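You operate a simulated robot arm through the tools that you are given. There is no shell and no other tool.

Carry out the task below with a simulated robot arm. There is one attempt and no reset: what you move stays moved.

TASK
Open the plant window and prop it on the pale stick.
Fine: blue curtain back, catch free; stick in the brass socket; hands clear of the gap under the sash till it rests there.

The check looks at the end state, three seconds after you hand in, the way a careful person would. Anything else that was tipped, shoved, dropped, spilled or broken makes it a failure.

THE ROBOT
A 6-joint arm with a three-finger gripper, fixed in place. Base frame: the origin is at the foot of the arm, x ahead of it, y to its left, z up. Lengths are in mm, angles in rad, forces in N, time in s.
Its first joint turns from -2.897 to 2.897 rad. Payload 4.89 kg.
Tool frame: the origin (TCP) lies between the finger pads and is the grasp point; the fingertips stand 30 mm ahead of it; z points along the fingers, y is the line along which they close. The gripper opens to 164 mm. The gripper's body begins 125 mm behind the TCP.
Orientation is told as [roll, pitch, yaw] about the base's x, y, z axes, in that order, counted from this pose: with the fingers straight down and closing along the base's y, the tool's x points along the base's -x, its y along +y and its z along -z.

THE INTERFACE
- The arm moves only by the tool send_rows. Its argument "commands" is a list of rows, each an object of numbers (a shift or turn left out is 0, a gripper value left out holds the last): "dx", "dy", "dz": the shift along the tool's x, y, z in units of 40 mm (1.0 is 40 mm); "rx", "ry", "rz": the turn, a rotation vector about the tool's x, y, z in units of 4 degrees (1.0 is 4 degrees); "hand": the gripper command, from -1 (fully open) to 1 (shut), values between in proportion. In form: [{"dx": .., "dy": .., "dz": .., "rx": .., "ry": .., "rz": .., "hand": ..}, ...]. A call has 1 to 20 rows; each row shifts and turns the commanded pose from where the row before left it, along the tool's axes as they then stand. A call with a number of a shift or a turn outside -1 to 1 is refused whole. A row lasts 0.2 s, in which the tool goes at most 50 mm and 0.15 rad; a call with a longer step from one row to the next is refused whole, and so is a gripper value outside its range. Where a pose cannot be reached the arm comes as near as it can. A force on the tool above 40 N (or 10 N above the force at the start of the call, whichever is more), or a blocked arm, ends the call early, and 0.2 s more pass. The fingers move at their own pace (about 108 mm/s each) and stop on an object; they squeeze with about 35 N. The grip force told is the motor's: it shows also when the fingers shut on nothing. Time passes only in rows, and 0.2 s behind the last, so rows that do not move let the fingers close. The reply holds the time, the measured pose of the TCP, the force on the tool along the base axes, the opening and the grip force, in the units named above and with some noise, with the torque about the TCP (base axes, N m) and any sound that the robot's microphone picked up.
- Cameras (640 x 400 px; columns grow to the right, rows downward): "scene" is fixed at [62.2, -501.6, 1628.4]; the picture's right is [-0.24, -0.97, 0.00], its down [-0.47, 0.12, -0.87] and it looks along [0.85, -0.21, -0.49] (base axes); focal length 330 px, centre (320, 200). "wrist" rides on the gripper at [76, -2, -152] in the tool frame; the picture's right is [0.02, 1.00, 0.00], its down [-0.88, 0.02, -0.47] and it looks along [-0.47, 0.01, 0.88] (tool axes); focal length 247 px, centre (320, 200). There is no depth. A picture from a camera that has moved, and an enlarged one, comes with that camera's place and axes in the base frame and with its lens. The place of the scene camera against the robot may be out by one fixed shift of up to 18 mm in any direction.
- get_image(camera): a new picture of that camera. The clock stands still meanwhile.
- slide_trunk(by): slides the trunk up (or, below 0, down) by that many mm; the arm rides with it, the base frame stays. It gives what a move gives, with no picture.
- enlarge(camera, box): a new picture of the part [left, top, right, bottom] of that camera's present view, enlarged. The clock stands still meanwhile.
- finish_job(): hands the job in; it is judged then, once.

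Nothing tells you positions but the pictures and the camera data. Unless the task says otherwise, let go and move clear before handing in.

The tools are called after "Request:" as a command line: name --argument value ..., lists and objects as JSON in quotes. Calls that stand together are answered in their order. send_rows: Moves the arm, as the interface text tells. Its arguments: {"type":"object","properties":{"commands":{"type":"array","items":{"type":"object","properties":{"dx":{"type":"number"},"dy":{"type":"number"},"dz":{"type":"number"},"rx":{"type":"number"},"ry":{"type":"number"},"rz":{"type":"number"},"hand":{"type":"number"}}}}},"required":["commands"]} The other tools are called the same way: slide_trunk (by) slides the trunk up or down; get_image (camera) takes a picture; enlarge (camera, box) takes an enlarged picture of a part of a camera's view; finish_job () hands the job in.

At the start:

```text
clock: 0.0
ee_pos: [307.9, -475.2, 1473.6]
tool_rot: [0.0, 0.001, -0.001]
contact_force: [0.6, 0.1, 0.6]
wrist_torque: [-0.03, -0.03, -0.01]
gripper_width: 164.1
finger_force: 0.1
trunk travel left (down, up): [-275.0, 115.0]
```

scene: 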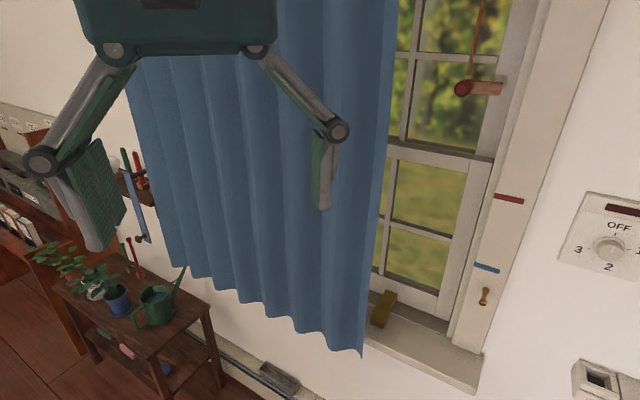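
wrist: 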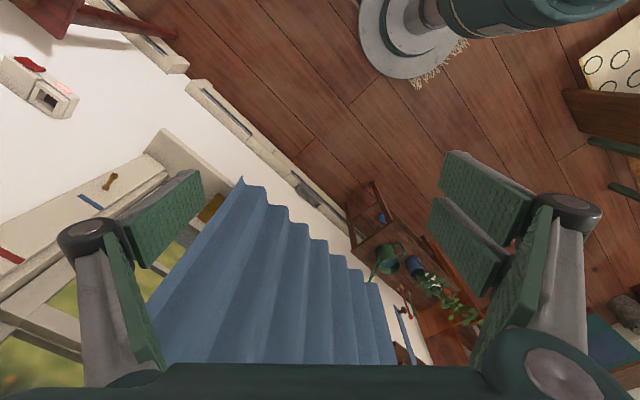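

I see a window behind a blue curtain, with a plant stand below, red and blue marks on the jamb and a brass thing on the sill. I'll look closer before moving anything.

Request:
enlarge --camera "scene" --box '[360, 0, 640, 175]'

Request:
enlarge --camera "scene" --box '[340, 175, 640, 400]'

Request:
enlarge --camera "scene" --box '[0, 130, 240, 400]'

Request:
enlarge --camera "wrist" --box '[0, 0, 320, 400]'

Request:
enlarge --camera "wrist" --box '[320, 150, 640, 400]'

```text
2.29 times, centred on (500, 88) of scene
camera zoom: at [62.2, -501.6, 1628.4], right [-0.24, -0.97, 0.0], down [-0.47, 0.12, -0.87], along [0.85, -0.21, -0.49], focal length 754 px, centre (-91, 457)
```

zoom: 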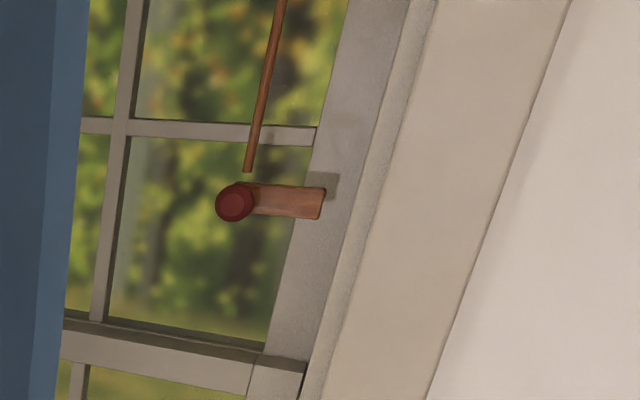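

```text
1.78 times, centred on (490, 288) of scene
camera zoom: at [62.2, -501.6, 1628.4], right [-0.24, -0.97, 0.0], down [-0.47, 0.12, -0.87], along [0.85, -0.21, -0.49], focal length 586 px, centre (18, 44)
```

zoom: 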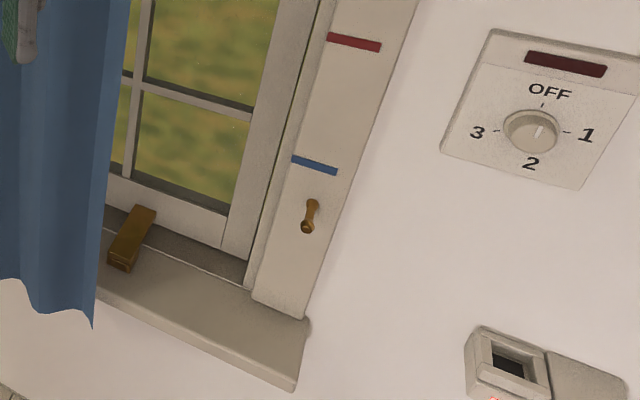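

```text
1.48 times, centred on (120, 265) of scene
camera zoom: at [62.2, -501.6, 1628.4], right [-0.24, -0.97, 0.0], down [-0.47, 0.12, -0.87], along [0.85, -0.21, -0.49], focal length 488 px, centre (616, 104)
```

zoom: 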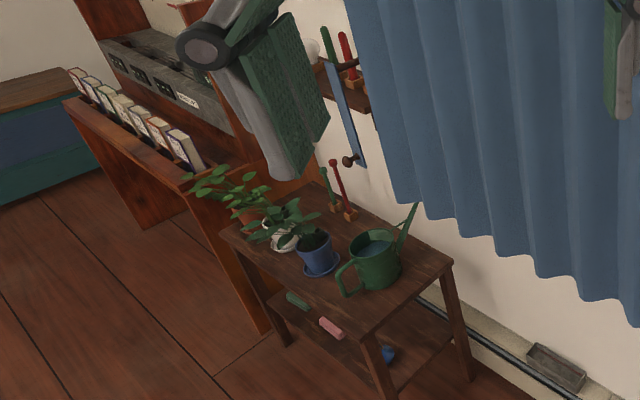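

```text
1.00 times, centred on (160, 200) of wrist (not enlarged: the box is as wide or as high as the picture)
camera zoom: at [232.0, -477.8, 1626.3], right [-0.02, 1.0, 0.0], down [0.88, 0.02, 0.47], along [0.47, 0.01, -0.88], focal length 247 px, centre (480, 200)
```

zoom: 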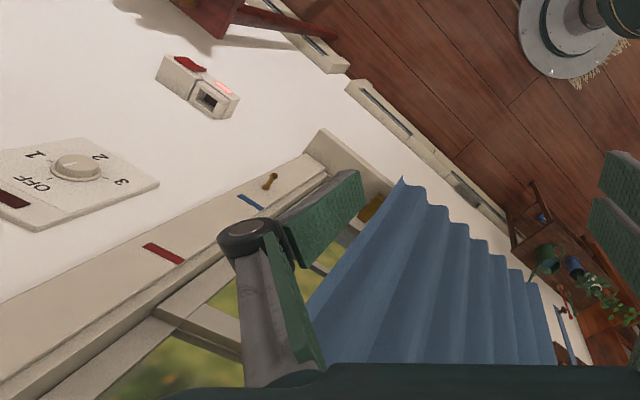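

```text
1.60 times, centred on (480, 275) of wrist
camera zoom: at [232.0, -477.8, 1626.3], right [-0.02, 1.0, 0.0], down [0.88, 0.02, 0.47], along [0.47, 0.01, -0.88], focal length 395 px, centre (64, 80)
```

zoom: 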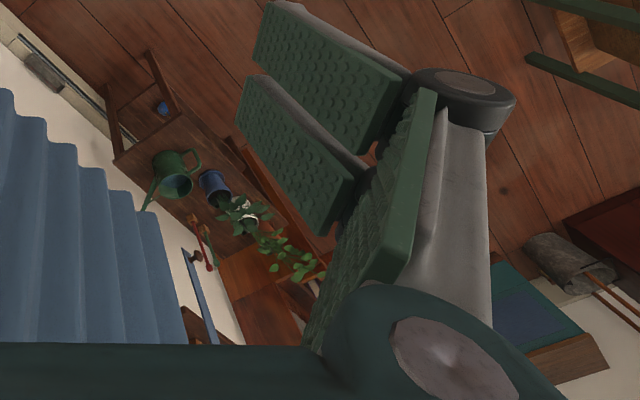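

The window wall runs diagonally ahead-right of the base, with its right jamb near (475, -935). I haven't found the pale stick yet, so I'm zooming into several candidates.

Request:
enlarge --camera "scene" --box '[90, 130, 190, 260]'

Request:
enlarge --camera "scene" --box '[440, 60, 530, 120]'

Request:
enlarge --camera "scene" --box '[350, 250, 510, 400]'

Request:
enlarge --camera "scene" --box '[30, 230, 230, 400]'

Request:
enlarge --camera "wrist" --box '[330, 200, 450, 370]'

Request:
enlarge --camera "scene" --box '[0, 90, 110, 260]'

```text
3.08 times, centred on (140, 195) of scene
camera zoom: at [62.2, -501.6, 1628.4], right [-0.24, -0.97, 0.0], down [-0.47, 0.12, -0.87], along [0.85, -0.21, -0.49], focal length 1014 px, centre (874, 215)
```

zoom: 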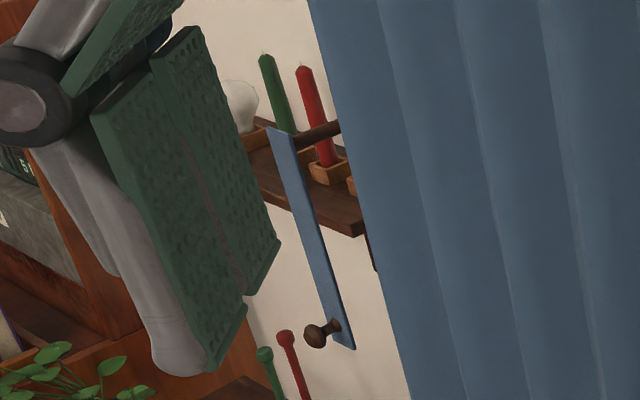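

```text
6.67 times, centred on (485, 90) of scene
camera zoom: at [62.2, -501.6, 1628.4], right [-0.24, -0.97, 0.0], down [-0.47, 0.12, -0.87], along [0.85, -0.21, -0.49], focal length 2198 px, centre (-780, 933)
```

zoom: 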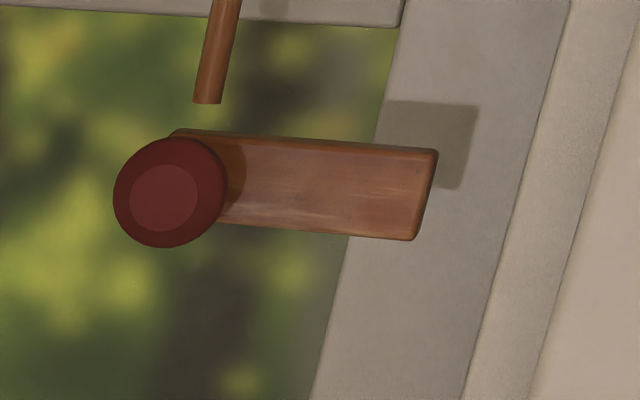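

```text
2.67 times, centred on (430, 325) of scene
camera zoom: at [62.2, -501.6, 1628.4], right [-0.24, -0.97, 0.0], down [-0.47, 0.12, -0.87], along [0.85, -0.21, -0.49], focal length 879 px, centre (27, -133)
```

zoom: 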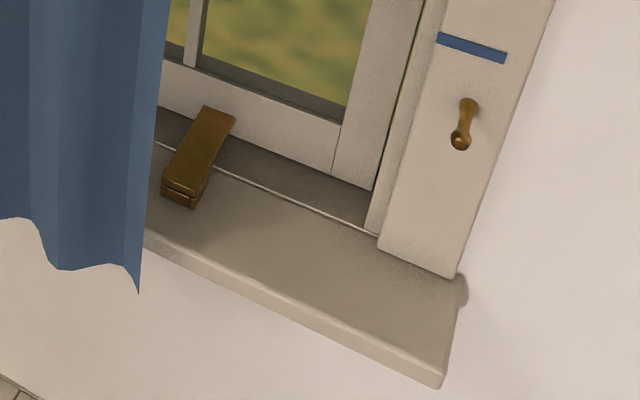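

```text
2.35 times, centred on (130, 315) of scene
camera zoom: at [62.2, -501.6, 1628.4], right [-0.24, -0.97, 0.0], down [-0.47, 0.12, -0.87], along [0.85, -0.21, -0.49], focal length 776 px, centre (767, -71)
```

zoom: 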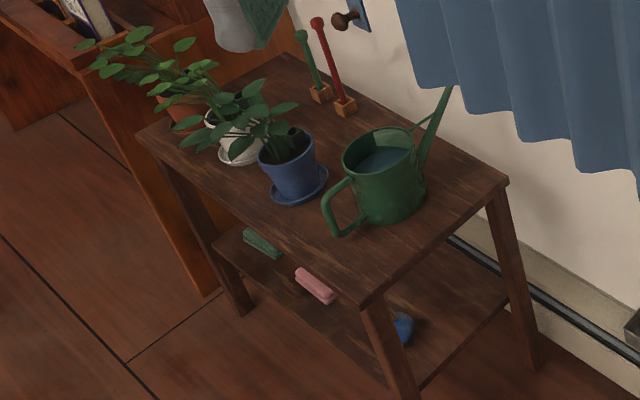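

```text
2.35 times, centred on (390, 285) of wrist
camera zoom: at [232.0, -477.8, 1626.3], right [-0.02, 1.0, 0.0], down [0.88, 0.02, 0.47], along [0.47, 0.01, -0.88], focal length 581 px, centre (155, 0)
```

zoom: 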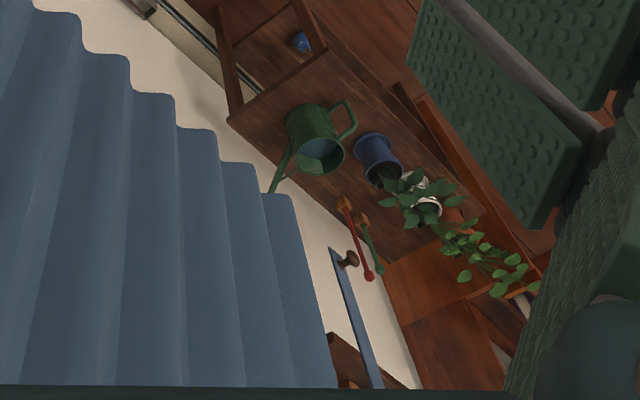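

```text
2.35 times, centred on (55, 175) of scene
camera zoom: at [62.2, -501.6, 1628.4], right [-0.24, -0.97, 0.0], down [-0.47, 0.12, -0.87], along [0.85, -0.21, -0.49], focal length 776 px, centre (944, 259)
```

zoom: 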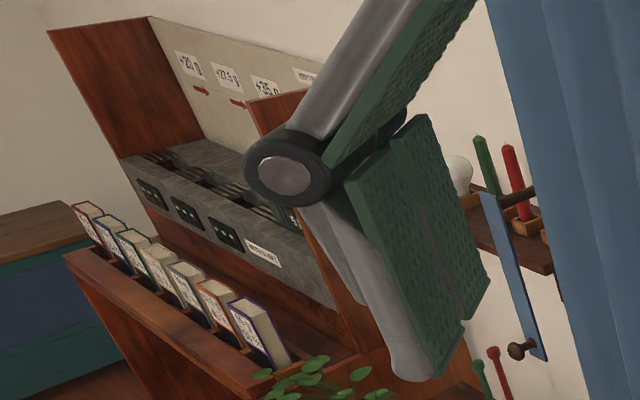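

The rods, shelf and a blue tie-back strip are on the left of the curtain, but I see no pale stick yet. I'll turn the wrist toward the window so its camera can look over the gripper at the wall.

Request:
send_rows --commands '[{"rz": -1, "hand": 0.6}, {"rz": -1}, {"rz": -1}, {"rz": -1}, {"rz": -1}, {"rz": -1}, {"rz": -1}, {"rz": -1}, {"rz": -1}, {"rz": -1}, {"rz": -1}, {"rz": -1}, {"rz": -1}, {"rz": -1}, {"rz": -1}, {"rz": -1}, {"rz": -1}]'

```text
clock: 3.6
ee_pos: [307.2, -477.6, 1474.5]
tool_rot: [0.0, 0.0, 1.189]
contact_force: [-0.7, -0.2, -0.2]
wrist_torque: [0.01, -0.01, -0.03]
gripper_width: 33.0
finger_force: 0.3
trunk travel left (down, up): [-275.0, 115.0]
```

The turn is going well (yaw 1.19). I'll go on with the rest of it.

Request:
send_rows --commands '[{"rz": -1}, {"rz": -1}, {"rz": -1}, {"rz": -1}, {"rz": -1}, {"rz": -1}, {"rz": -1}, {"rz": -1}, {"rz": -1}, {"rz": -1}, {"rz": -1}, {"rz": -1}, {"rz": -1}, {"rz": -1}, {"rz": -1}, {"rz": -1}, {"rz": -0.75}]'

Request:
get_image --camera "wrist"

Request:
get_image --camera "scene"

```text
clock: 7.2
ee_pos: [343.5, -457.3, 1472.7]
tool_rot: [0.015, 0.002, 2.046]
contact_force: [-0.5, 1.2, -0.5]
wrist_torque: [0.0, -0.05, 0.02]
gripper_width: 32.9
finger_force: 0.2
out of reach, approached as far as the arm can: row 12, 13, 14, 15, 16, 17
trunk travel left (down, up): [-275.0, 115.0]
```

```text
taken
camera wrist: at [381.4, -523.5, 1626.2], right [-0.88, -0.48, 0.02], down [-0.41, 0.78, 0.47], along [-0.24, 0.41, -0.88], focal length 247 px, centre (320, 200)
```

wrist: 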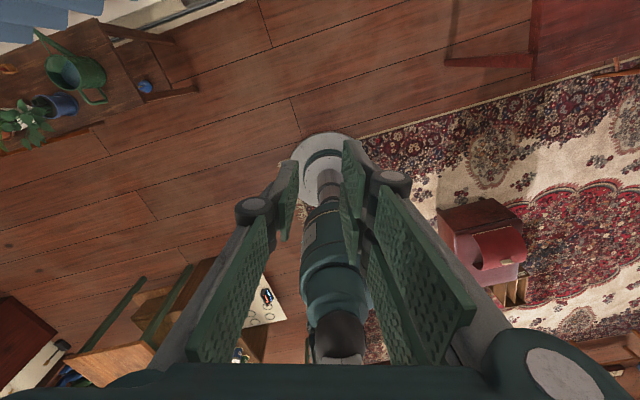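

```text
taken
```

scene: 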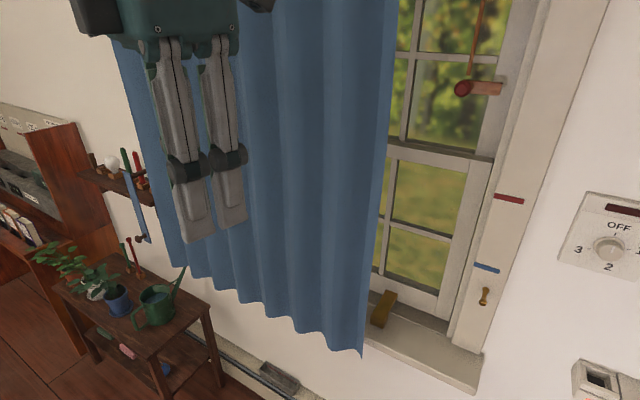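

The wrist's turn stopped at about 2.05 rad with the tool pointing down, and the camera now faces the base. I'll pitch the tool up toward the window in steps and watch the reply.

Request:
send_rows --commands '[{"ry": 1}, {"ry": 1}, {"ry": 1}, {"ry": 1}, {"ry": 1}, {"ry": 1}, {"ry": 1}, {"ry": 1}, {"ry": 1}, {"ry": 1}]'

Request:
get_image --camera "wrist"

```text
clock: 8.4
ee_pos: [394.6, -528.0, 1496.6]
tool_rot: [0.009, 0.319, 2.067]
contact_force: [0.9, -1.0, 0.2]
wrist_torque: [0.03, 0.01, -0.01]
gripper_width: 32.9
finger_force: 0.1
trunk travel left (down, up): [-275.0, 115.0]
stopped in row 5: the arm was blocked; the commanded pose is now the measured one
```

```text
taken
camera wrist: at [410.4, -548.7, 1665.3], right [-0.87, -0.49, 0.02], down [-0.48, 0.86, 0.17], along [-0.1, 0.14, -0.98], focal length 247 px, centre (320, 200)
```

wrist: 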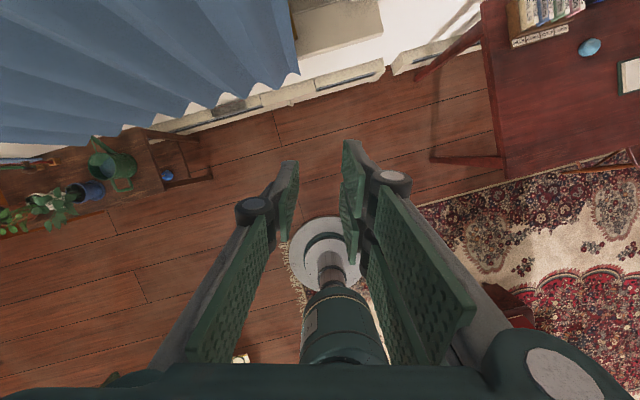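

The arm is at a joint limit in this direction, so the other facing (camera on the base side, looking outward) should suit it better. I'll undo the pitch and turn the wrist back the long way.

Request:
send_rows --commands '[{"ry": -1}, {"ry": -1}, {"ry": -1}, {"ry": -1}, {"ry": -0.57}, {"rz": 1}, {"rz": 1}, {"rz": 1}, {"rz": 1}, {"rz": 1}, {"rz": 1}, {"rz": 1}, {"rz": 1}, {"rz": 1}, {"rz": 1}, {"rz": 1}, {"rz": 1}, {"rz": 1}, {"rz": 1}, {"rz": 1}]'

Request:
send_rows --commands '[{"rz": 1, "hand": 0.3}, {"rz": 1}, {"rz": 1}, {"rz": 1}, {"rz": 1}, {"rz": 1}, {"rz": 1}, {"rz": 1}, {"rz": 1}, {"rz": 1}, {"rz": 1}, {"rz": 1}, {"rz": 1}, {"rz": 1}, {"rz": 1}, {"rz": 1}, {"rz": 1}, {"rz": 1}, {"rz": 1}, {"rz": 1}]'

Request:
send_rows --commands '[{"rz": 1}, {"rz": 1}, {"rz": 1}, {"rz": 1}, {"rz": 1}, {"rz": 1}, {"ry": 0}]'

Request:
get_image --camera "wrist"

```text
clock: 12.6
ee_pos: [391.5, -525.7, 1496.6]
tool_rot: [0.005, 0.006, 1.014]
contact_force: [0.7, 0.3, 0.4]
wrist_torque: [-0.01, 0.0, -0.04]
gripper_width: 33.1
finger_force: 0.1
trunk travel left (down, up): [-275.0, 115.0]
```

```text
clock: 16.8
ee_pos: [391.8, -527.1, 1496.2]
tool_rot: [-0.007, 0.007, -0.381]
contact_force: [-0.1, 0.0, -0.1]
wrist_torque: [0.03, -0.02, -0.02]
gripper_width: 57.6
finger_force: 0.0
trunk travel left (down, up): [-275.0, 115.0]
```

```text
clock: 18.4
ee_pos: [392.1, -525.8, 1496.8]
tool_rot: [-0.008, 0.003, -0.801]
contact_force: [-0.1, 0.2, -0.3]
wrist_torque: [-0.01, -0.06, -0.02]
gripper_width: 57.4
finger_force: 0.0
trunk travel left (down, up): [-275.0, 115.0]
```

```text
taken
camera wrist: at [339.7, -471.3, 1649.2], right [0.7, 0.71, -0.01], down [0.63, -0.62, 0.47], along [0.33, -0.34, -0.88], focal length 247 px, centre (320, 200)
```

wrist: 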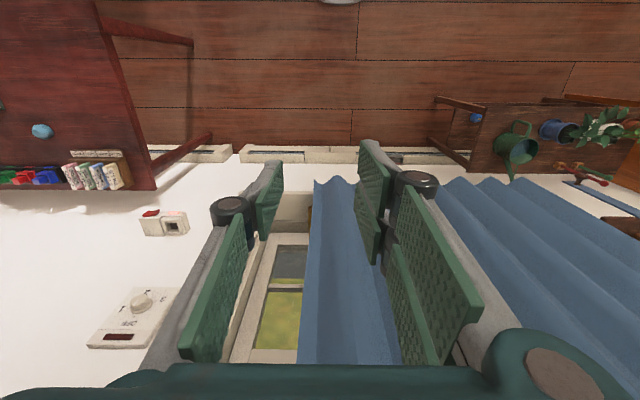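

The tool now lies square to the wall, with the window edge, sill and plant stand in view. I'll pitch up about 50 degrees and back away a little for a wider look.

Request:
send_rows --commands '[{"ry": -1}, {"ry": -1}, {"ry": -1}, {"ry": -1}, {"ry": -1}, {"ry": -1}, {"ry": -1}, {"ry": -1}, {"ry": -1}, {"ry": -1}, {"ry": -1}, {"ry": -1}, {"dz": 0}]'

Request:
get_image --camera "wrist"

Request:
get_image --camera "scene"

```text
clock: 20.6
ee_pos: [444.3, -594.0, 1518.3]
tool_rot: [-0.011, -0.691, -0.783]
contact_force: [0.4, -0.1, 0.7]
wrist_torque: [-0.02, 0.03, 0.01]
gripper_width: 57.4
finger_force: 0.1
trunk travel left (down, up): [-275.0, 115.0]
stopped in row 11: the arm was blocked; the commanded pose is now the measured one
```

```text
taken
camera wrist: at [333.1, -485.0, 1586.8], right [0.7, 0.72, -0.02], down [0.29, -0.25, 0.93], along [0.66, -0.65, -0.38], focal length 247 px, centre (320, 200)
```

wrist: 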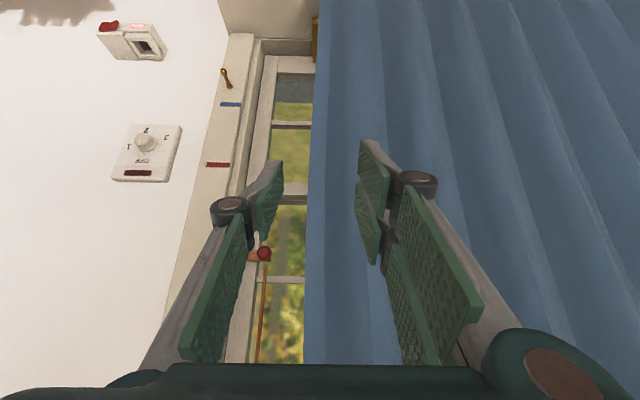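

```text
taken
```

scene: 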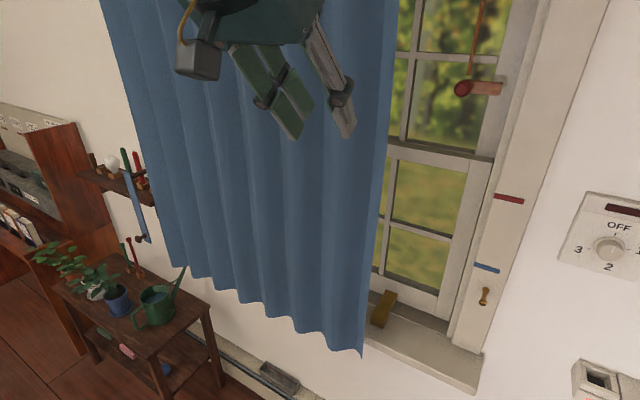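

The pitch stopped because the arm folds too close here, but I now have bearings: the wall is about 1100 mm out and the jamb marks are near (525, -1020). I'll move right along the wall to look into the uncovered part of the window and behind the curtain.

Request:
send_rows --commands '[{"dy": -1}, {"dy": -1}, {"dy": -1}, {"dy": -1}, {"dy": -1}, {"dy": -1}, {"dy": -1}, {"dz": 0}]'

Request:
get_image --camera "wrist"

```text
clock: 22.4
ee_pos: [241.6, -791.6, 1518.4]
tool_rot: [-0.01, -0.689, -0.786]
contact_force: [-1.3, -1.6, -0.5]
wrist_torque: [0.11, -0.12, 0.13]
gripper_width: 57.7
finger_force: 0.0
trunk travel left (down, up): [-275.0, 115.0]
```

```text
taken
camera wrist: at [131.5, -681.8, 1587.5], right [0.7, 0.71, -0.02], down [0.28, -0.25, 0.93], along [0.66, -0.65, -0.38], focal length 247 px, centre (320, 200)
```

wrist: 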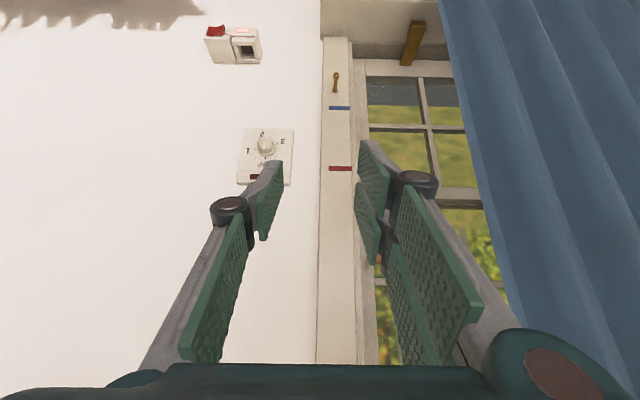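

The camera now sees the uncovered right part of the window, upside down in the frame. I'll zoom in on the brass pieces and the sill.

Request:
enlarge --camera "wrist" --box '[300, 0, 480, 120]'

Request:
enlarge --camera "wrist" --box '[340, 160, 540, 380]'

Request:
get_image --camera "scene"

```text
3.33 times, centred on (390, 60) of wrist
camera zoom: at [131.5, -681.8, 1587.5], right [0.7, 0.71, -0.02], down [0.28, -0.25, 0.93], along [0.66, -0.65, -0.38], focal length 823 px, centre (87, 667)
```

zoom: 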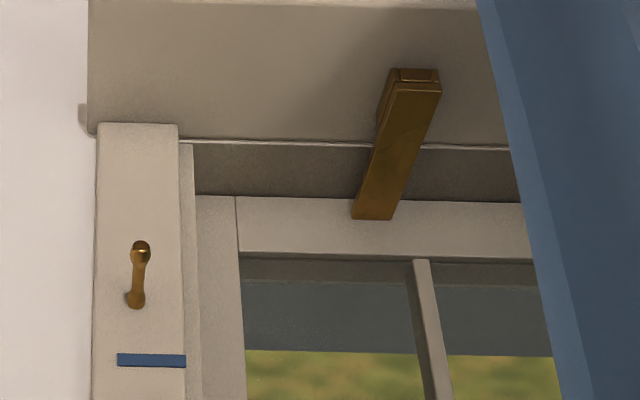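

```text
1.82 times, centred on (440, 270) of wrist
camera zoom: at [131.5, -681.8, 1587.5], right [0.7, 0.71, -0.02], down [0.28, -0.25, 0.93], along [0.66, -0.65, -0.38], focal length 449 px, centre (102, 73)
```

zoom: 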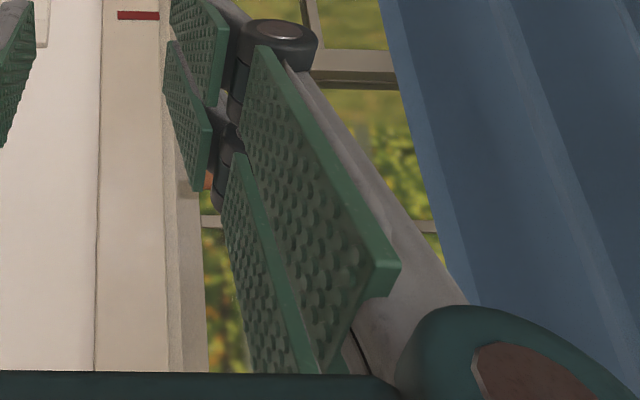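

```text
taken
```

scene: 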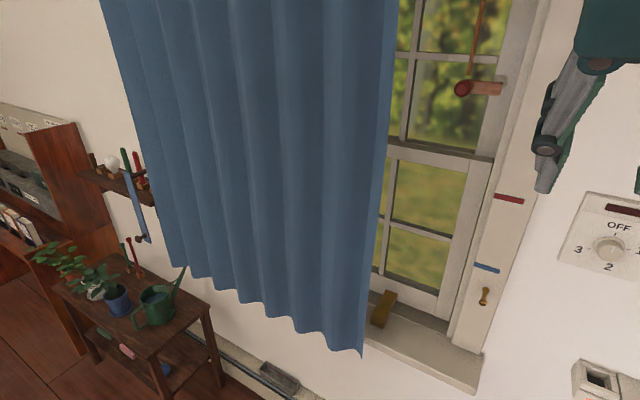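

The brass bar on the lower sash is a lift handle sticking out over the sill, and there's a small brass hook on the jamb. I'll yaw the camera left to peer behind the curtain for the stick and socket.

Request:
send_rows --commands '[{"rx": -0.636, "rz": -0.772}, {"rx": -0.636, "rz": -0.772}, {"rx": -0.636, "rz": -0.772}, {"rx": -0.636, "rz": -0.772}, {"rx": -0.636, "rz": -0.772}, {"rx": -0.636, "rz": -0.772}, {"rx": -0.636, "rz": -0.772}, {"rx": -0.636, "rz": -0.772}, {"rx": -0.636, "rz": -0.772}, {"dz": 0}]'

Request:
get_image --camera "wrist"

```text
clock: 24.6
ee_pos: [242.3, -790.7, 1518.6]
tool_rot: [-0.01, -0.687, -0.154]
contact_force: [0.5, 0.1, -0.8]
wrist_torque: [0.05, -0.05, 0.01]
gripper_width: 57.4
finger_force: 0.1
trunk travel left (down, up): [-275.0, 115.0]
```

```text
taken
camera wrist: at [88.4, -767.7, 1589.4], right [0.15, 0.99, -0.02], down [0.38, -0.04, 0.92], along [0.91, -0.14, -0.38], focal length 247 px, centre (320, 200)
```

wrist: 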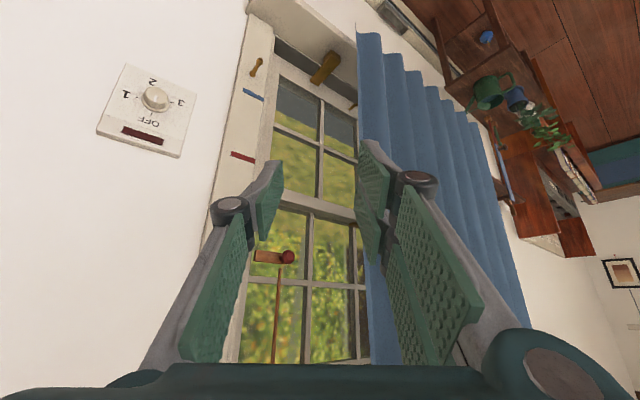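

The view now reaches behind the curtain edge. I'll enlarge the sill and the upper area.

Request:
enlarge --camera "wrist" --box '[230, 20, 390, 130]'

Request:
enlarge --camera "wrist" --box '[230, 180, 400, 370]'

Request:
enlarge --camera "wrist" --box '[430, 0, 640, 260]'

```text
3.64 times, centred on (310, 75) of wrist
camera zoom: at [88.4, -767.7, 1589.4], right [0.15, 0.99, -0.02], down [0.38, -0.04, 0.92], along [0.91, -0.14, -0.38], focal length 898 px, centre (356, 654)
```

zoom: 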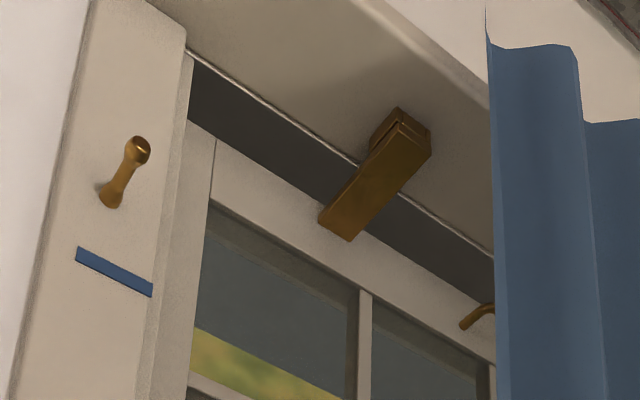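

```text
2.11 times, centred on (315, 275) of wrist
camera zoom: at [88.4, -767.7, 1589.4], right [0.15, 0.99, -0.02], down [0.38, -0.04, 0.92], along [0.91, -0.14, -0.38], focal length 520 px, centre (330, 42)
```

zoom: 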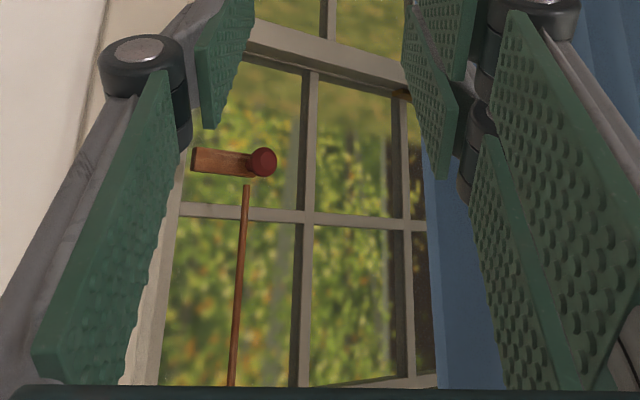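

```text
1.54 times, centred on (535, 130) of wrist
camera zoom: at [88.4, -767.7, 1589.4], right [0.15, 0.99, -0.02], down [0.38, -0.04, 0.92], along [0.91, -0.14, -0.38], focal length 380 px, centre (-11, 308)
```

zoom: 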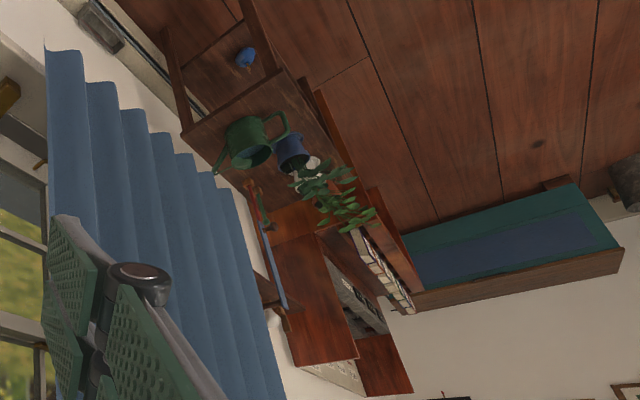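

There's a curved brass hook on the sash behind the curtain as well as the brass bar, and the wooden bar with a red knob may be the catch. I'll open the fingers fully to clear the camera's view.

Request:
send_rows --commands '[{"hand": -1}, {"dz": 0}, {"dz": 0}, {"dz": 0}]'

Request:
get_image --camera "wrist"

Request:
enlarge --camera "wrist" --box '[220, 160, 420, 370]'

```text
clock: 25.6
ee_pos: [242.3, -789.7, 1519.3]
tool_rot: [-0.01, -0.683, -0.158]
contact_force: [-0.2, 0.3, 0.8]
wrist_torque: [-0.01, 0.0, 0.01]
gripper_width: 164.0
finger_force: 0.0
trunk travel left (down, up): [-275.0, 115.0]
```

```text
taken
camera wrist: at [88.5, -767.0, 1589.6], right [0.15, 0.99, -0.02], down [0.38, -0.04, 0.92], along [0.91, -0.14, -0.38], focal length 247 px, centre (320, 200)
```

wrist: 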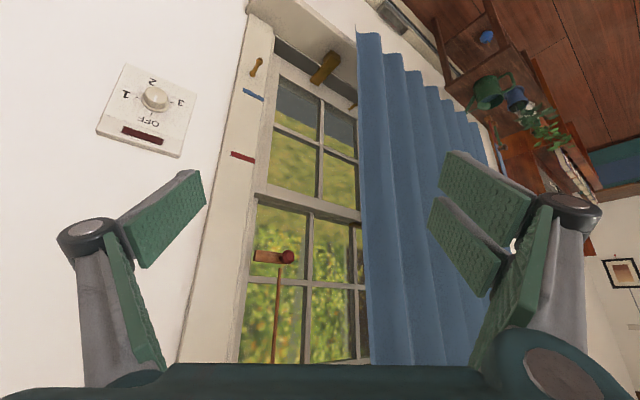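

```text
1.90 times, centred on (320, 265) of wrist
camera zoom: at [88.5, -767.0, 1589.6], right [0.15, 0.99, -0.02], down [0.38, -0.04, 0.92], along [0.91, -0.14, -0.38], focal length 470 px, centre (320, 76)
```

zoom: 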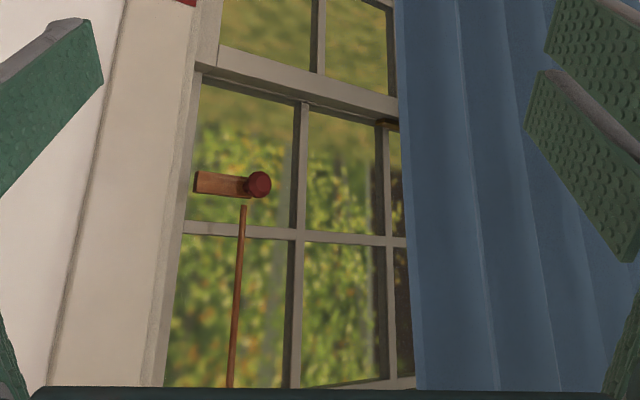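

There's something dark on the meeting rail at the curtain edge, possibly a sash lock. I'll pitch up to see the curtain rod and the top of the window.

Request:
send_rows --commands '[{"ry": -1}, {"ry": -1}, {"ry": -1}, {"ry": -1}, {"ry": -1}, {"ry": -1}, {"ry": -1}, {"ry": -1}, {"dz": 0}]'

Request:
get_image --camera "wrist"

```text
clock: 27.6
ee_pos: [241.9, -791.0, 1519.6]
tool_rot: [-0.027, -1.246, -0.139]
contact_force: [0.3, -0.2, -0.7]
wrist_torque: [-0.03, -0.03, 0.04]
gripper_width: 164.0
finger_force: 0.0
trunk travel left (down, up): [-275.0, 115.0]
```

```text
taken
camera wrist: at [75.1, -765.8, 1496.7], right [0.16, 0.99, -0.03], down [-0.16, 0.05, 0.99], along [0.97, -0.15, 0.17], focal length 247 px, centre (320, 200)
```

wrist: 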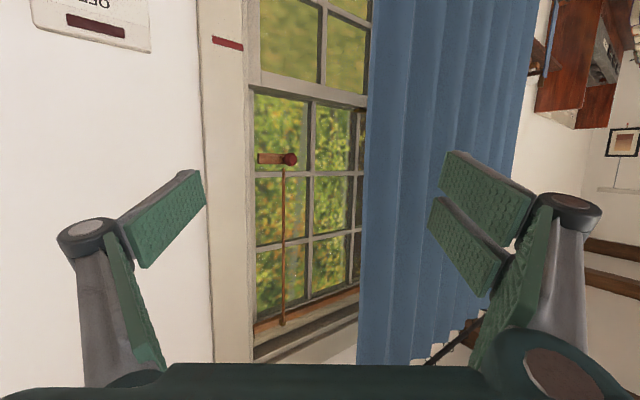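

I can see the top of the window and curtain now. Zooming in on them.

Request:
enlarge --camera "wrist" --box '[240, 230, 400, 370]'

Request:
enlarge --camera "wrist" --box '[230, 70, 390, 190]'

Request:
enlarge --camera "wrist" --box '[380, 260, 540, 370]'

Request:
enlarge --camera "wrist" --box '[480, 0, 640, 160]'

```text
2.86 times, centred on (320, 300) of wrist
camera zoom: at [75.1, -765.8, 1496.7], right [0.16, 0.99, -0.03], down [-0.16, 0.05, 0.99], along [0.97, -0.15, 0.17], focal length 706 px, centre (320, -86)
```

zoom: 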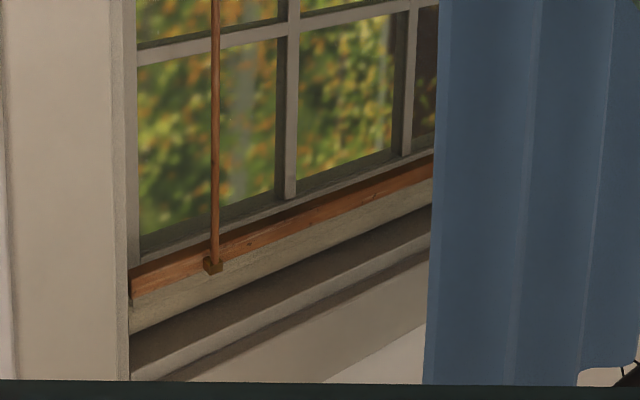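

```text
3.33 times, centred on (310, 130) of wrist
camera zoom: at [75.1, -765.8, 1496.7], right [0.16, 0.99, -0.03], down [-0.16, 0.05, 0.99], along [0.97, -0.15, 0.17], focal length 823 px, centre (353, 433)
```

zoom: 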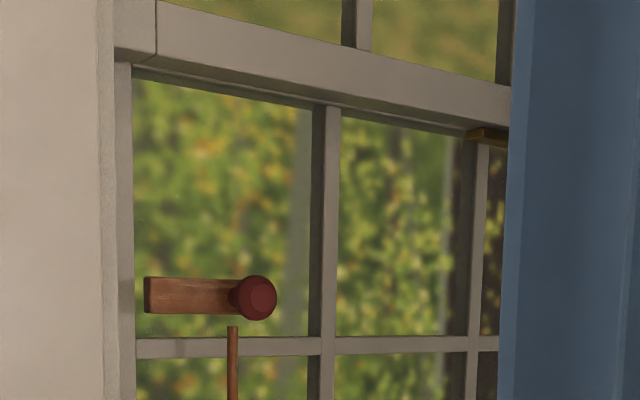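

```text
3.64 times, centred on (460, 315) of wrist
camera zoom: at [75.1, -765.8, 1496.7], right [0.16, 0.99, -0.03], down [-0.16, 0.05, 0.99], along [0.97, -0.15, 0.17], focal length 898 px, centre (-189, -218)
```

zoom: 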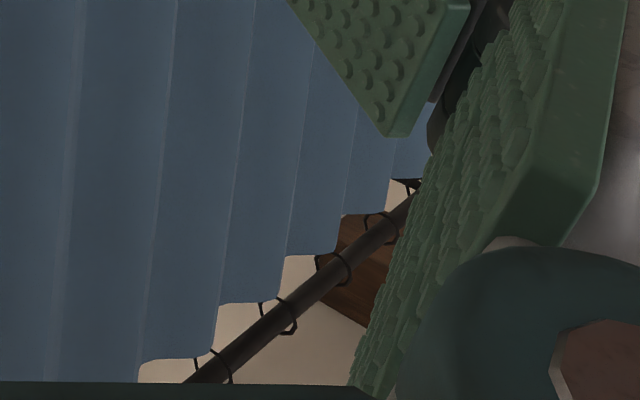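

```text
2.50 times, centred on (560, 80) of wrist
camera zoom: at [75.1, -765.8, 1496.7], right [0.16, 0.99, -0.03], down [-0.16, 0.05, 0.99], along [0.97, -0.15, 0.17], focal length 617 px, centre (-280, 500)
```

zoom: 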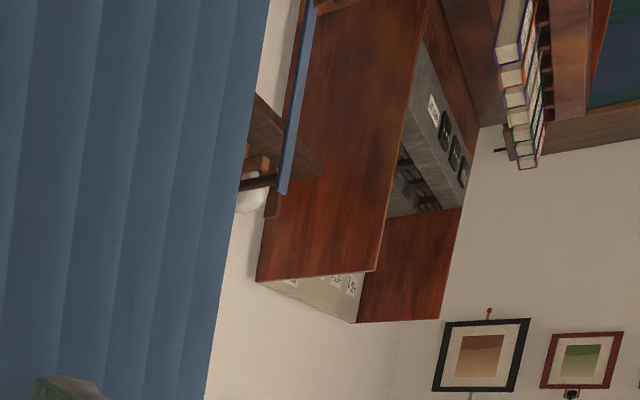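

The curtain hangs on rings from a pole, and a brass catch seems to sit mid-way on the meeting rail behind it. Still no pale stick, so I'll move left along the wall to inspect the curtain's left side, the shelf and the stand.

Request:
send_rows --commands '[{"dx": -0.225, "dy": 0.91, "dz": 0.643}, {"dx": -0.225, "dy": 0.91, "dz": 0.643}, {"dx": -0.225, "dy": 0.91, "dz": 0.643}, {"dx": -0.225, "dy": 0.91, "dz": 0.643}, {"dx": -0.225, "dy": 0.91, "dz": 0.643}, {"dx": -0.225, "dy": 0.91, "dz": 0.643}, {"dx": -0.225, "dy": 0.91, "dz": 0.643}, {"dz": 0}]'

Request:
get_image --camera "wrist"

Request:
get_image --camera "scene"

```text
clock: 29.4
ee_pos: [469.0, -567.4, 1522.5]
tool_rot: [-0.026, -1.244, -0.138]
contact_force: [-0.1, 0.4, -0.7]
wrist_torque: [-0.03, 0.07, -0.1]
gripper_width: 164.2
finger_force: 0.2
trunk travel left (down, up): [-275.0, 115.0]
```

```text
taken
camera wrist: at [303.7, -541.8, 1498.4], right [0.16, 0.99, -0.03], down [-0.16, 0.05, 0.99], along [0.98, -0.15, 0.16], focal length 247 px, centre (320, 200)
```

wrist: 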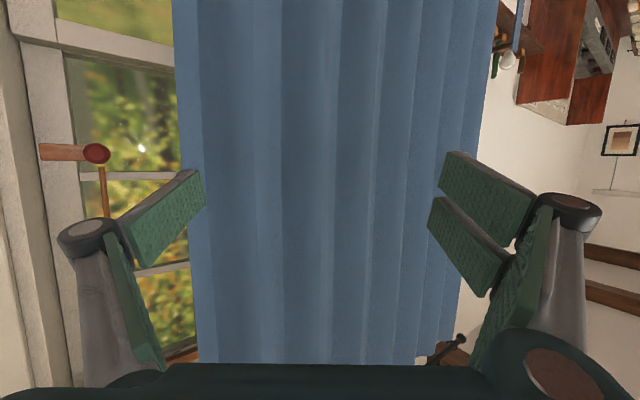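

```text
taken
```

scene: 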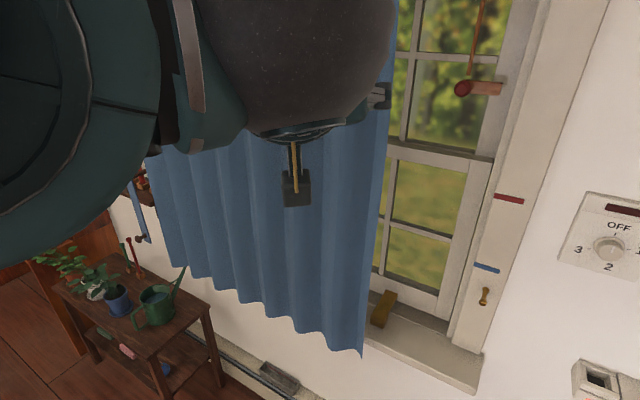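

The curtain's right edge is near (573, -752) and it spans a long way left; the red knob is near (611, -917, 1500). I'll carry on left with a downward look at the shelf, strap and stand.

Request:
send_rows --commands '[{"dx": -0.207, "dy": 0.9125, "dz": 0.594}, {"dx": -0.207, "dy": 0.9125, "dz": 0.594}, {"dx": -0.207, "dy": 0.9125, "dz": 0.594}, {"dx": -0.207, "dy": 0.9125, "dz": 0.594}, {"dx": -0.207, "dy": 0.9125, "dz": 0.594}, {"dx": -0.207, "dy": 0.9125, "dz": 0.594}, {"dx": -0.207, "dy": 0.9125, "dz": 0.594}, {"dx": -0.207, "dy": 0.9125, "dz": 0.594}, {"ry": 1}, {"ry": 1}, {"ry": 1}, {"ry": 1}, {"ry": 1}, {"ry": 1}, {"ry": 1}, {"ry": 1}, {"dz": 0}]'

Request:
get_image --camera "wrist"

```text
clock: 33.0
ee_pos: [717.3, -314.4, 1518.2]
tool_rot: [-0.01, -0.682, -0.157]
contact_force: [-0.3, -0.1, 0.1]
wrist_torque: [0.0, 0.03, 0.0]
gripper_width: 164.2
finger_force: 0.0
trunk travel left (down, up): [-275.0, 115.0]
```

```text
taken
camera wrist: at [564.5, -290.7, 1588.5], right [0.15, 0.99, -0.02], down [0.38, -0.04, 0.92], along [0.91, -0.14, -0.38], focal length 247 px, centre (320, 200)
```

wrist: 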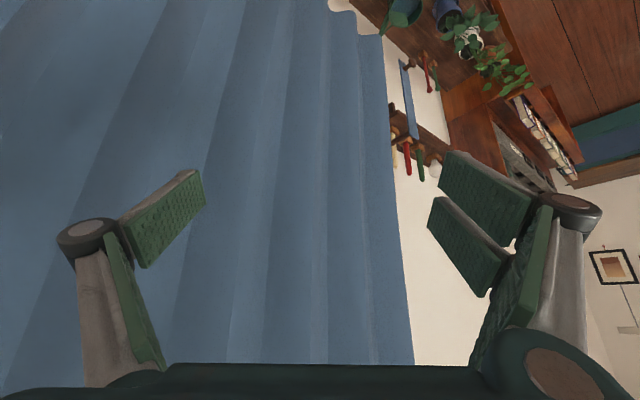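

I can see a wall shelf with upright sticks near the curtain's left edge. I'll enlarge it.

Request:
enlarge --camera "wrist" --box '[370, 40, 470, 190]'

Request:
enlarge --camera "wrist" --box '[370, 0, 550, 120]'

```text
2.67 times, centred on (420, 115) of wrist
camera zoom: at [564.5, -290.7, 1588.5], right [0.15, 0.99, -0.02], down [0.38, -0.04, 0.92], along [0.91, -0.14, -0.38], focal length 659 px, centre (53, 427)
```

zoom: 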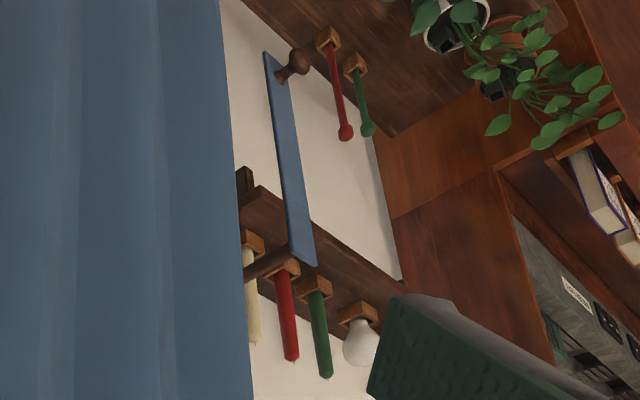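

```text
3.33 times, centred on (460, 60) of wrist
camera zoom: at [564.5, -290.7, 1588.5], right [0.15, 0.99, -0.02], down [0.38, -0.04, 0.92], along [0.91, -0.14, -0.38], focal length 823 px, centre (-147, 667)
```

zoom: 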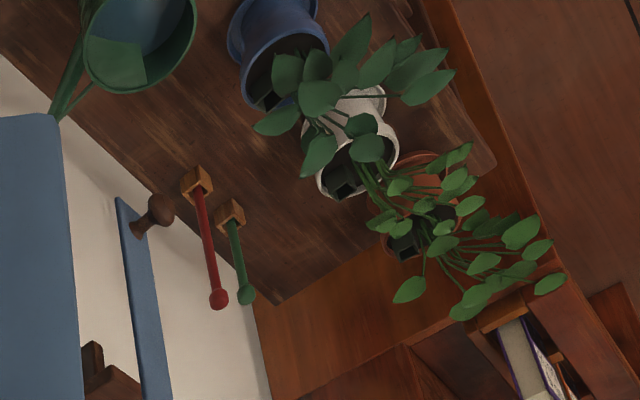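

The shelf candles and the coloured rods on the stand work out beyond the arm's reach, so they're just surroundings. I'll go back to the right side and bring the camera close to the wall to look behind the curtain along the sill.

Request:
send_rows --commands '[{"dx": 0.508, "dy": -0.867, "dz": -0.404}, {"dx": 0.508, "dy": -0.867, "dz": -0.404}, {"dx": 0.508, "dy": -0.867, "dz": -0.404}, {"dx": 0.508, "dy": -0.867, "dz": -0.404}, {"dx": 0.508, "dy": -0.867, "dz": -0.404}, {"dx": 0.508, "dy": -0.867, "dz": -0.404}, {"dx": 0.508, "dy": -0.867, "dz": -0.404}, {"dx": 0.508, "dy": -0.867, "dz": -0.404}, {"dx": 0.508, "dy": -0.867, "dz": -0.404}, {"dx": 0.508, "dy": -0.867, "dz": -0.404}, {"dx": 0.508, "dy": -0.867, "dz": -0.404}, {"dx": 0.508, "dy": -0.867, "dz": -0.404}, {"dx": 0.508, "dy": -0.867, "dz": -0.404}, {"dx": 0.508, "dy": -0.867, "dz": -0.404}, {"dx": 0.508, "dy": -0.867, "dz": -0.404}, {"dx": 0.508, "dy": -0.867, "dz": -0.404}, {"dz": 0}]'

```text
clock: 36.6
ee_pos: [216.9, -796.3, 1519.2]
tool_rot: [-0.009, -0.686, -0.159]
contact_force: [-1.0, -1.5, -0.9]
wrist_torque: [0.16, -0.16, 0.12]
gripper_width: 163.6
finger_force: 0.1
trunk travel left (down, up): [-275.0, 115.0]
```

Request:
send_rows --commands '[{"dx": -0.107, "dy": -0.483, "dz": 0.9}, {"dx": -0.107, "dy": -0.483, "dz": 0.9}, {"dx": -0.107, "dy": -0.483, "dz": 0.9}, {"dx": -0.107, "dy": -0.483, "dz": 0.9}, {"rx": -0.63, "rz": -0.776}, {"rx": -0.63, "rz": -0.776}, {"rx": -0.63, "rz": -0.776}, {"rx": -0.63, "rz": -0.776}, {"rx": -0.63, "rz": -0.776}, {"rx": -0.63, "rz": -0.776}, {"dz": 0}]'

Request:
get_image --camera "wrist"

Request:
get_image --camera "scene"

```text
clock: 39.0
ee_pos: [307.2, -889.3, 1418.4]
tool_rot: [-0.011, -0.682, 0.262]
contact_force: [-0.1, -0.4, -0.5]
wrist_torque: [0.07, 0.0, 0.01]
gripper_width: 163.9
finger_force: 0.1
trunk travel left (down, up): [-275.0, 115.0]
```

```text
taken
camera wrist: at [158.6, -929.9, 1488.5], right [-0.27, 0.96, -0.02], down [0.37, 0.12, 0.92], along [0.89, 0.24, -0.39], focal length 247 px, centre (320, 200)
```

wrist: 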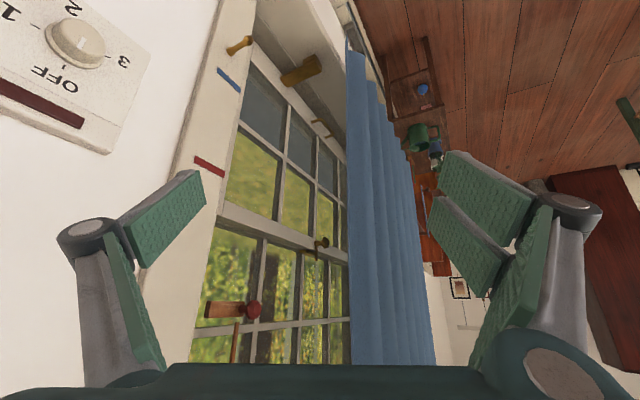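

```text
taken
```

scene: 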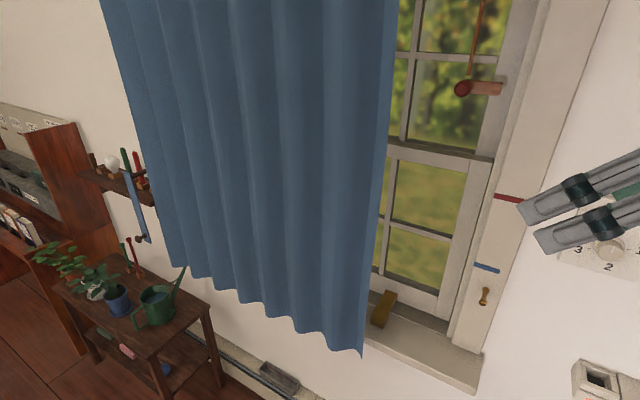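

Much better: I can see behind the curtain, with a latch on the meeting rail. I'll enlarge the sill and latch areas.

Request:
enlarge --camera "wrist" --box '[220, 20, 360, 160]'

Request:
enlarge --camera "wrist" --box '[200, 190, 360, 350]'

Request:
enlarge --camera "wrist" --box '[280, 90, 360, 150]'

Request:
enlarge --camera "wrist" --box '[290, 215, 350, 275]'

```text
2.86 times, centred on (290, 90) of wrist
camera zoom: at [158.6, -929.9, 1488.5], right [-0.27, 0.96, -0.02], down [0.37, 0.12, 0.92], along [0.89, 0.24, -0.39], focal length 706 px, centre (406, 514)
```

zoom: 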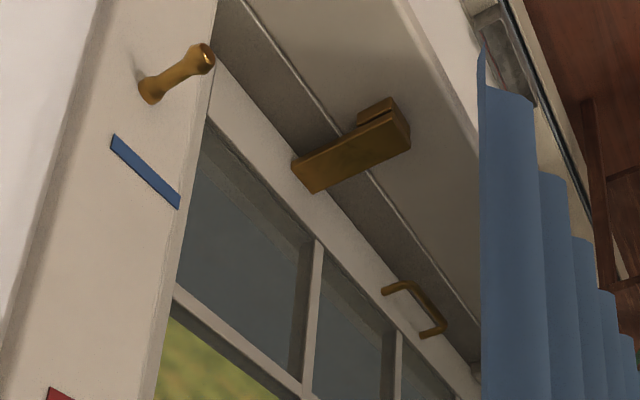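

```text
2.50 times, centred on (280, 270) of wrist
camera zoom: at [158.6, -929.9, 1488.5], right [-0.27, 0.96, -0.02], down [0.37, 0.12, 0.92], along [0.89, 0.24, -0.39], focal length 617 px, centre (420, 25)
```

zoom: 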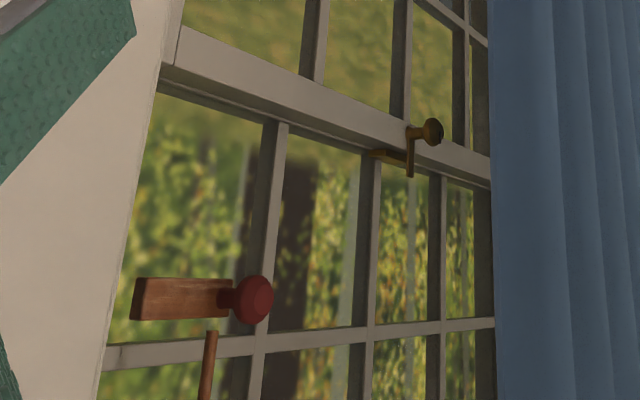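

```text
6.67 times, centred on (320, 120) of wrist
camera zoom: at [158.6, -929.9, 1488.5], right [-0.27, 0.96, -0.02], down [0.37, 0.12, 0.92], along [0.89, 0.24, -0.39], focal length 1646 px, centre (320, 733)
```

zoom: 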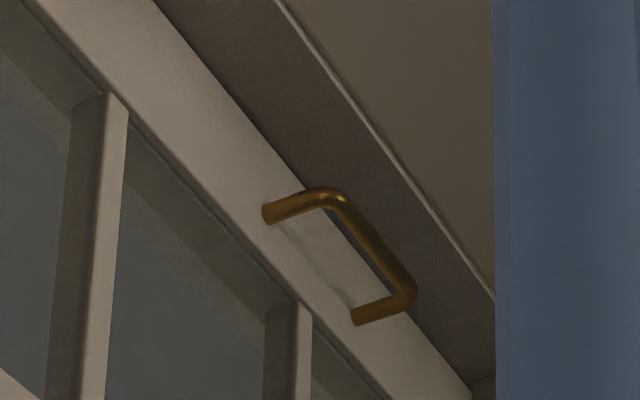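

```text
6.67 times, centred on (320, 245) of wrist
camera zoom: at [158.6, -929.9, 1488.5], right [-0.27, 0.96, -0.02], down [0.37, 0.12, 0.92], along [0.89, 0.24, -0.39], focal length 1646 px, centre (320, -100)
```

zoom: 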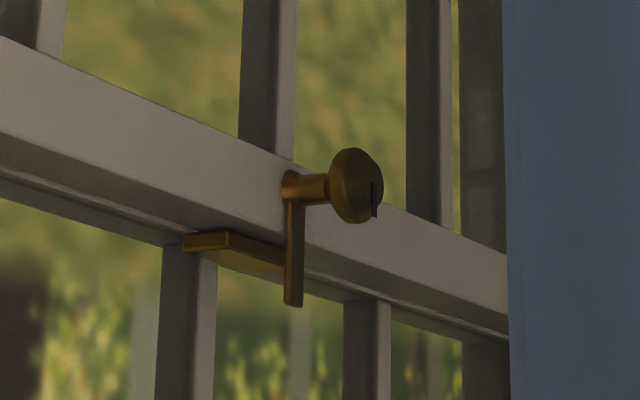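

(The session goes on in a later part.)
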